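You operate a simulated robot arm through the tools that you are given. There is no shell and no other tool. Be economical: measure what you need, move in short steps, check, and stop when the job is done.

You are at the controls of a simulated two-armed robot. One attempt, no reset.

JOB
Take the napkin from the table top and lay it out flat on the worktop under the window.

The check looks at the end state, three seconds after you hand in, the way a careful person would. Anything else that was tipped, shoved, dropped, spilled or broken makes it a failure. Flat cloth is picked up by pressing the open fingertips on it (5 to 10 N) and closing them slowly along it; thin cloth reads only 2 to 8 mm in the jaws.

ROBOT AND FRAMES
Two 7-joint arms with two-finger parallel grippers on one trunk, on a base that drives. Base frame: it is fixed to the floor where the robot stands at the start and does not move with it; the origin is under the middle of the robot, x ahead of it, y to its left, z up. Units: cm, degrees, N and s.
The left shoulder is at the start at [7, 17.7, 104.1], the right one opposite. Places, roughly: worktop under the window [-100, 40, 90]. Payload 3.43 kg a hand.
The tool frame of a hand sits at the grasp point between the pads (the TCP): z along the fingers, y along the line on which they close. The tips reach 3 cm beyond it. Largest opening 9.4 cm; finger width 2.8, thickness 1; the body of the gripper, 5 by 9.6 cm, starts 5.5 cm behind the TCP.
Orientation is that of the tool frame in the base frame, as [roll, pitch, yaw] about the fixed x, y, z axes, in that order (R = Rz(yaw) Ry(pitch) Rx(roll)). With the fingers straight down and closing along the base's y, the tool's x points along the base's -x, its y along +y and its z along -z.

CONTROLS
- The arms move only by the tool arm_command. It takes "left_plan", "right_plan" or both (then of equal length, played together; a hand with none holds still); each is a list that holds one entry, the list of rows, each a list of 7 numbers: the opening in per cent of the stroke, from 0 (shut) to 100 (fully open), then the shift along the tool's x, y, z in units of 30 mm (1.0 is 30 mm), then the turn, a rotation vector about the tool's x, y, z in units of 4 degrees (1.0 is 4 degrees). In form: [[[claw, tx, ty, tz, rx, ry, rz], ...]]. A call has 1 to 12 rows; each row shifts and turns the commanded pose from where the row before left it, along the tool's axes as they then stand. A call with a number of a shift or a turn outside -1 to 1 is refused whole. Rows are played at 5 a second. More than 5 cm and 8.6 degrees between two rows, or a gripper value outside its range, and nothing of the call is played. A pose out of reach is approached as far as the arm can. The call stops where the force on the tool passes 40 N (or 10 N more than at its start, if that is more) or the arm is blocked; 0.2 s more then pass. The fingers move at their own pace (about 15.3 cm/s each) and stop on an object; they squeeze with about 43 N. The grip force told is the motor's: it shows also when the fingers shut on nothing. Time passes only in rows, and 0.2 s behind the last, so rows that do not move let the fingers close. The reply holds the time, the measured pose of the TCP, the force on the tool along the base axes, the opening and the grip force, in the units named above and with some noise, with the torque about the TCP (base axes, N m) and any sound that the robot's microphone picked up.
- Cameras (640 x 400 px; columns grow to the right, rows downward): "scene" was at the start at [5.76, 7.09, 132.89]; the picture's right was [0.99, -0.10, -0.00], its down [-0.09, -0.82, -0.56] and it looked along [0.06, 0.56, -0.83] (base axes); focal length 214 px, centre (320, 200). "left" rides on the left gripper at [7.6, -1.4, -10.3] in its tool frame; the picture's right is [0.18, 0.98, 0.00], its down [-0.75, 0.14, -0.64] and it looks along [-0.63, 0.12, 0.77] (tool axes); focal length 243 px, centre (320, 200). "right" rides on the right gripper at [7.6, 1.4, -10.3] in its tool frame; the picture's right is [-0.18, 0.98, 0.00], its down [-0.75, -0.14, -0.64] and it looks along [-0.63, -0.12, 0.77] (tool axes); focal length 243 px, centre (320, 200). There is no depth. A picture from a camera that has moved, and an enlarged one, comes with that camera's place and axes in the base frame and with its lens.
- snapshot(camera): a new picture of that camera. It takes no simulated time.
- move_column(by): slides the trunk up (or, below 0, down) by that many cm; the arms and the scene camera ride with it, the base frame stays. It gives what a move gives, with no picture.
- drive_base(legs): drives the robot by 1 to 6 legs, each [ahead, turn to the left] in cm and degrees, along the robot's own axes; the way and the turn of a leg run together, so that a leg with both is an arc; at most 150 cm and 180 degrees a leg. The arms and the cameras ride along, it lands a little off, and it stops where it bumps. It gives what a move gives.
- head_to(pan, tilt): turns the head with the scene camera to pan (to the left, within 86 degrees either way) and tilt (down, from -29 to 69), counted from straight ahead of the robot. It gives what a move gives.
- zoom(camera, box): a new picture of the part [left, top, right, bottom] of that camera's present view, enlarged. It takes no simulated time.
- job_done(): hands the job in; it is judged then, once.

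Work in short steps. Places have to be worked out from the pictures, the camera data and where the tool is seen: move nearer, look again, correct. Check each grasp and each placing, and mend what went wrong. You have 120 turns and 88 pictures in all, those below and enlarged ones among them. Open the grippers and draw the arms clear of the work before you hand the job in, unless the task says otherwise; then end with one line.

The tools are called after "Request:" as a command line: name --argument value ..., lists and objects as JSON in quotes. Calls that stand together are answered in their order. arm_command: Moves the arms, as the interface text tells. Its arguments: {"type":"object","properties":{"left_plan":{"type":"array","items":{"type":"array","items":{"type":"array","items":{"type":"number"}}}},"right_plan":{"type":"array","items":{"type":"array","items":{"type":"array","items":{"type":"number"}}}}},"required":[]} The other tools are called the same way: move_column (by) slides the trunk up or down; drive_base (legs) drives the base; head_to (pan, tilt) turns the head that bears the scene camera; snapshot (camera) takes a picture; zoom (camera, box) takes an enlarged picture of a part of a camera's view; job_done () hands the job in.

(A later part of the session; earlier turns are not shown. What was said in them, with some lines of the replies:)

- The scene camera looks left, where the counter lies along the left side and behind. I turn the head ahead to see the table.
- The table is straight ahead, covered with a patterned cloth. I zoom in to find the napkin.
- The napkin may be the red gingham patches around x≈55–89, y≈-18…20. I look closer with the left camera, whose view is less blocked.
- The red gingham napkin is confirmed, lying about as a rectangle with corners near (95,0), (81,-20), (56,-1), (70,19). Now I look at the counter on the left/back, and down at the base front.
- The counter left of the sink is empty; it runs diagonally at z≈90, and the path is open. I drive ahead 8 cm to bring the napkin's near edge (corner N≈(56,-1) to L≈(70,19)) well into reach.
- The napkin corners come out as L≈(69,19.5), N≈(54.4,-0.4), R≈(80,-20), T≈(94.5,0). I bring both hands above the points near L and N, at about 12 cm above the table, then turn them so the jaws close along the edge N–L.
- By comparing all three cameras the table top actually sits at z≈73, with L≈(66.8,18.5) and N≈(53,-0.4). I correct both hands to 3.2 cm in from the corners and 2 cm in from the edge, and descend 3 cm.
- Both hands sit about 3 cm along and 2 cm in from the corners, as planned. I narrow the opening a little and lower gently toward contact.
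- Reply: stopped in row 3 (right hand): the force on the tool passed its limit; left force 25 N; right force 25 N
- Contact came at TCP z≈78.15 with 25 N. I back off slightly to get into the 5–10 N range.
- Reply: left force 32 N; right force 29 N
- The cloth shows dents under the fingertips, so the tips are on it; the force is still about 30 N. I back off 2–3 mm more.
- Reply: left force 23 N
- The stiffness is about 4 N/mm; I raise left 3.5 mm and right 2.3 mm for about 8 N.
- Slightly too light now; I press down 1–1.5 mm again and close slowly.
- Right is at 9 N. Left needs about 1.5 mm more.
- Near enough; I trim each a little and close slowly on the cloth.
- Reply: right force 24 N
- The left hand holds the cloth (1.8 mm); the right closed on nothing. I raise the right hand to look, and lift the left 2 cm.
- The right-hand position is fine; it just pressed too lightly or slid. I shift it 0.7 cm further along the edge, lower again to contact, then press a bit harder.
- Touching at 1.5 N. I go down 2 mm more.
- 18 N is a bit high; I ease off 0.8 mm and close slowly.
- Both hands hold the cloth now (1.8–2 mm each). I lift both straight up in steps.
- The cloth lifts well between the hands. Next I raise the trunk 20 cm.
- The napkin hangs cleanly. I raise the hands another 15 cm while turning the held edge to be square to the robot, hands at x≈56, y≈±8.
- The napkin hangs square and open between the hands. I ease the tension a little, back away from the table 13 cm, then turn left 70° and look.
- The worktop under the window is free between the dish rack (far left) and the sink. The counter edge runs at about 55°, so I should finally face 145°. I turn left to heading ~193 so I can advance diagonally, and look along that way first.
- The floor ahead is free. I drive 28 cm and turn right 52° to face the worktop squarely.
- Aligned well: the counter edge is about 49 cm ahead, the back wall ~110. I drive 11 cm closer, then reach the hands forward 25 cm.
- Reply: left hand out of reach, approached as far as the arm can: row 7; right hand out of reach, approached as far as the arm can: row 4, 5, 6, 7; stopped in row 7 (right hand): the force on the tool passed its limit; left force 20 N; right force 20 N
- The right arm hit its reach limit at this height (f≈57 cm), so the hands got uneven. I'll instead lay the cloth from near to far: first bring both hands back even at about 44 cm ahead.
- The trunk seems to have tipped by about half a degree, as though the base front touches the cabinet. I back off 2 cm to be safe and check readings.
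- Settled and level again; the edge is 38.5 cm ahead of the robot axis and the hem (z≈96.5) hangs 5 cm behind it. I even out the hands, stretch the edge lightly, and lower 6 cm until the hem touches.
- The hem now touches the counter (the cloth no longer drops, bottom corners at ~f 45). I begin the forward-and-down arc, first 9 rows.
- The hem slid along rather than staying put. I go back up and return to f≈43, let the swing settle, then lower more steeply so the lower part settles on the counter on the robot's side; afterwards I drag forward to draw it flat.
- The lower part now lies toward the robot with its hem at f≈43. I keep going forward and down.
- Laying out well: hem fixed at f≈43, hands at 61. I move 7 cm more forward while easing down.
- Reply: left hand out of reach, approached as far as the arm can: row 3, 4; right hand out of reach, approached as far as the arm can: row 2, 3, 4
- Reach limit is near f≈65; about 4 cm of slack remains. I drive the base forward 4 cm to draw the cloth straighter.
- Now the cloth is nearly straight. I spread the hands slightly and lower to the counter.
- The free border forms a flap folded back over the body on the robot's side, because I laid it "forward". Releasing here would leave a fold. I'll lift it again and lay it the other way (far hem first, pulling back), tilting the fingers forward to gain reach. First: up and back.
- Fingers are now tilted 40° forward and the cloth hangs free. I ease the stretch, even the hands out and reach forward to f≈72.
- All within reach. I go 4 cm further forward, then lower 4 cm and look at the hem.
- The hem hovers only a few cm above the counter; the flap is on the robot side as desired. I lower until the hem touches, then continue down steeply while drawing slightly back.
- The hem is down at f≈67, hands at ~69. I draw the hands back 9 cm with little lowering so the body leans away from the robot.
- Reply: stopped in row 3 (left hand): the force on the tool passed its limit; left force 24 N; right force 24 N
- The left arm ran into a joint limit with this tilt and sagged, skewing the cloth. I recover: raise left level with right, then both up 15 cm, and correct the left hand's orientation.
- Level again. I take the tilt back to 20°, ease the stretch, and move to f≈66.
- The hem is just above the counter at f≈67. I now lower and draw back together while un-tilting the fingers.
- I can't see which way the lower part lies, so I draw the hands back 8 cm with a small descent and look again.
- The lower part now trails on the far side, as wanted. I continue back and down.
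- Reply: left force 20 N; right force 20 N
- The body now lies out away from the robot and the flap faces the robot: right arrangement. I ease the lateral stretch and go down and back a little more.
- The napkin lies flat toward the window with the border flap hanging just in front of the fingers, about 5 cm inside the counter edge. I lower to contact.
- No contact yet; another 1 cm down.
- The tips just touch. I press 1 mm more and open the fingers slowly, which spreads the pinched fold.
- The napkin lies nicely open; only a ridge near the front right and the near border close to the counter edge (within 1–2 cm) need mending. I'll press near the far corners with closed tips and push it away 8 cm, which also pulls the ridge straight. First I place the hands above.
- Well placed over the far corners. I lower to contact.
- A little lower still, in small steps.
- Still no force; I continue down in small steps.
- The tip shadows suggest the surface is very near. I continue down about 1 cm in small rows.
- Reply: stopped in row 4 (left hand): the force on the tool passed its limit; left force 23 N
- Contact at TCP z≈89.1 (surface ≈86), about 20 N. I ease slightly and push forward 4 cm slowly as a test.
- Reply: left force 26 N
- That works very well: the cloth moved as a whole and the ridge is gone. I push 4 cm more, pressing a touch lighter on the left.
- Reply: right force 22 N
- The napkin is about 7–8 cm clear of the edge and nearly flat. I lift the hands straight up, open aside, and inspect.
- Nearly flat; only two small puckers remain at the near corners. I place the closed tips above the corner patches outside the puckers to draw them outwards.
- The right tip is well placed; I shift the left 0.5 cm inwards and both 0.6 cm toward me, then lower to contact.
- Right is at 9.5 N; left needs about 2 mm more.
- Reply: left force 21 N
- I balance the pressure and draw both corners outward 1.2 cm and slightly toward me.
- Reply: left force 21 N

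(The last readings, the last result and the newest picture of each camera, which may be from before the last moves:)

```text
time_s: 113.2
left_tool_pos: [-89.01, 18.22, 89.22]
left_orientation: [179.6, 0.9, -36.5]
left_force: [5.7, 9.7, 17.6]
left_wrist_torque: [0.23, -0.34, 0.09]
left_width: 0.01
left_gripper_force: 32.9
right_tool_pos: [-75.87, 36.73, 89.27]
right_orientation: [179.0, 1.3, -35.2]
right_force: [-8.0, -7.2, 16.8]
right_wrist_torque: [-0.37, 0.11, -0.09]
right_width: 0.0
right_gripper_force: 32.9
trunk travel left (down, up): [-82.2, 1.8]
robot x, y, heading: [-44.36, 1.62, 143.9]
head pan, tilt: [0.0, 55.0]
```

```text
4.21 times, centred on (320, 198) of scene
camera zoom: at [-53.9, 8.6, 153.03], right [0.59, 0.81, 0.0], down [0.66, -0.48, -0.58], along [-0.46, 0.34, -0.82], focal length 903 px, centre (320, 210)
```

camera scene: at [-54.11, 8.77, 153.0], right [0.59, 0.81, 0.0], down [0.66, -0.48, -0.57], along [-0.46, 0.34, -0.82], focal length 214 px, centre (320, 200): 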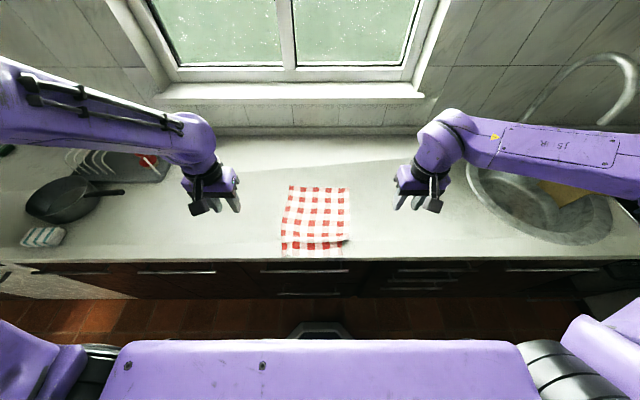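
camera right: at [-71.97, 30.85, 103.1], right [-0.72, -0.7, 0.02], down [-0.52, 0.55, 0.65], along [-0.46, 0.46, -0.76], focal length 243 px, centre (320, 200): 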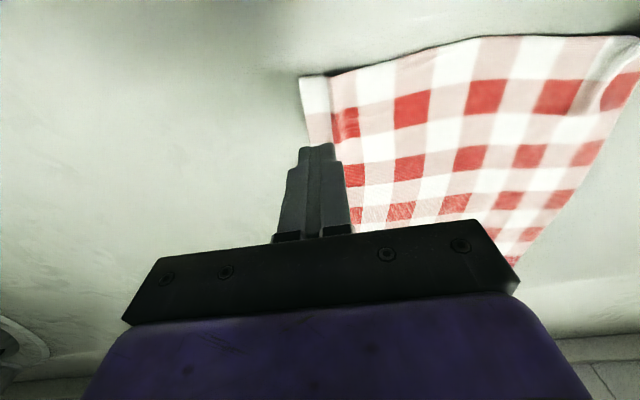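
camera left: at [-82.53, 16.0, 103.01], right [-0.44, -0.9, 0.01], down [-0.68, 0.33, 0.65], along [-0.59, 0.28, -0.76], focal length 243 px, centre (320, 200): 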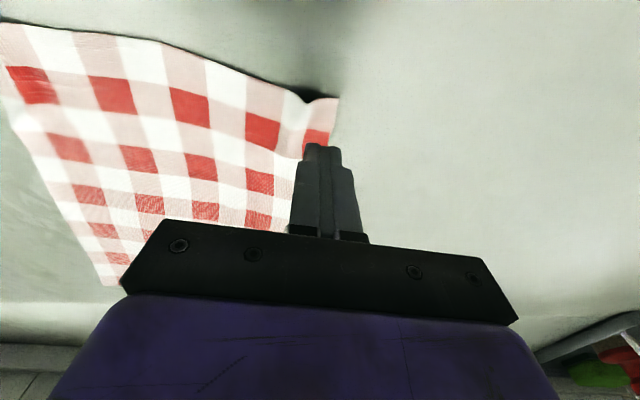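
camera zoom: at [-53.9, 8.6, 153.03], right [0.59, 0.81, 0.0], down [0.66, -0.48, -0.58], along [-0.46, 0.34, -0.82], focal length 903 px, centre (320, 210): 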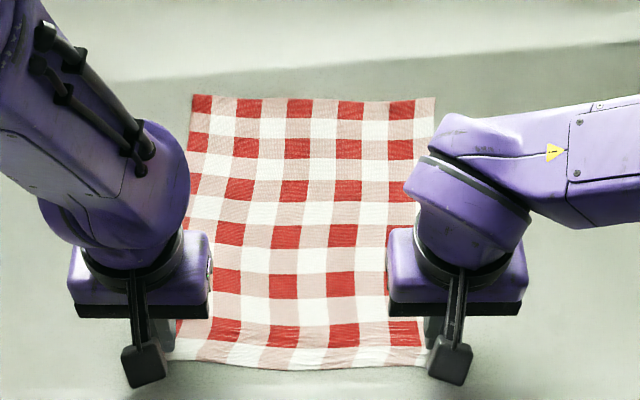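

The puckers are drawn out. I lift both hands straight up, open them, move aside and inspect.

Request:
arm_command --left_plan '[[[0, 0, 0, -0.4, 0, 0, 0], [0, 0, 0, -1, 0, 0, 0], [0, 0, 0, -1, 0, 0, 0], [0, 0, 0, -1, 0, 0, 0], [0, 0, 0, -1, 0, 0, 0], [30, 0, 0.5, -1, 0, 0, 0], [60, 0, 1, -1, 0, 0, 0], [60, 0, 1, 0, 0, 0, 0], [60, 0, 1, 0, 0, 0, 0]]]' --right_plan '[[[0, 0, 0, -0.4, 0, 0, 0], [0, 0, 0, -1, 0, 0, 0], [0, 0, 0, -1, 0, 0, 0], [0, 0, 0, -1, 0, 0, 0], [0, 0, 0, -1, 0, 0, 0], [30, 0, -0.5, -1, 0, 0, 0], [60, 0, -1, -1, 0, 0, 0], [60, 0, -1, 0, 0, 0, 0], [60, 0, -1, 0, 0, 0, 0]]]'

Request:
zoom --camera "scene" --box '[260, 150, 380, 245]'

```text
time_s: 115.2
left_tool_pos: [-95.12, 9.71, 108.13]
left_orientation: [179.5, 0.7, -36.5]
left_force: [0.2, 0.1, -0.6]
left_wrist_torque: [0.0, 0.02, 0.01]
left_width: 5.65
left_gripper_force: 0.1
right_tool_pos: [-69.44, 45.41, 108.18]
right_orientation: [179.2, 1.1, -35.3]
right_force: [0.6, 0.0, -0.1]
right_wrist_torque: [0.0, 0.02, 0.01]
right_width: 5.65
right_gripper_force: 0.1
trunk travel left (down, up): [-82.2, 1.8]
robot x, y, heading: [-44.71, 1.44, 143.9]
head pan, tilt: [0.0, 55.0]
```

```text
4.21 times, centred on (320, 198) of scene
camera zoom: at [-54.22, 8.83, 152.99], right [0.59, 0.81, 0.0], down [0.66, -0.48, -0.57], along [-0.46, 0.34, -0.82], focal length 903 px, centre (320, 210)
```

zoom: 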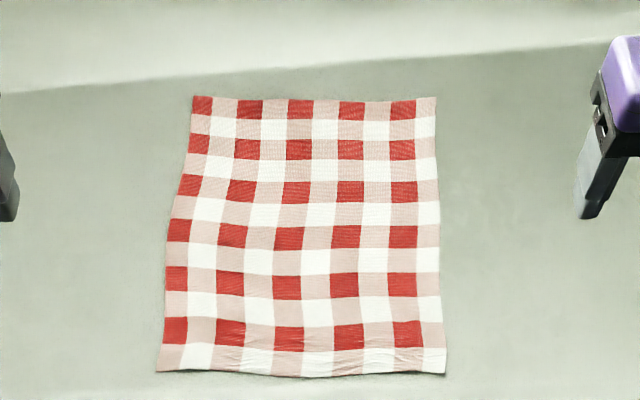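

The napkin lies flat and smooth with all corners spread. I back the robot away 25 cm to draw the arms clear, and take a final look.

Request:
drive_base --legs '[[-25, 0]]'

Request:
snapshot --camera "scene"

```text
time_s: 117.0
left_tool_pos: [-75.44, -4.61, 108.18]
left_orientation: [179.4, 0.6, -36.4]
left_force: [0.0, -0.7, 0.1]
left_wrist_torque: [0.02, -0.01, -0.03]
left_width: 5.62
left_gripper_force: 0.0
right_tool_pos: [-49.86, 30.99, 108.03]
right_orientation: [179.2, 1.0, -35.3]
right_force: [0.6, -0.1, 0.5]
right_wrist_torque: [0.01, -0.03, 0.02]
right_width: 5.62
right_gripper_force: 0.0
trunk travel left (down, up): [-82.2, 1.8]
robot x, y, heading: [-24.69, -12.9, 143.9]
head pan, tilt: [0.0, 55.0]
```

```text
9 pictures are left
camera scene: at [-34.58, -5.56, 152.97], right [0.59, 0.81, 0.0], down [0.66, -0.48, -0.57], along [-0.46, 0.34, -0.82], focal length 214 px, centre (320, 200)
```

scene: 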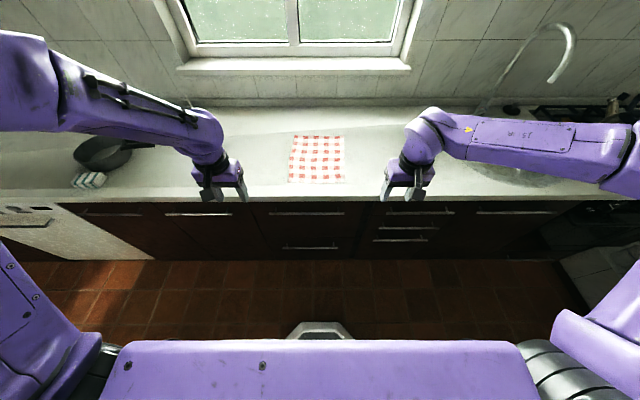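

The napkin lies flat on the worktop under the window, both grippers are open, the arms are clear of it and nothing else on the counter has moved. I hand in.

Request:
job_done

```text
The job is handed in.
```

The napkin is laid out flat on the worktop under the window, both grippers are open and clear of it, and nothing on the counter moved; I did not take a last look at the table after lifting the napkin off it.
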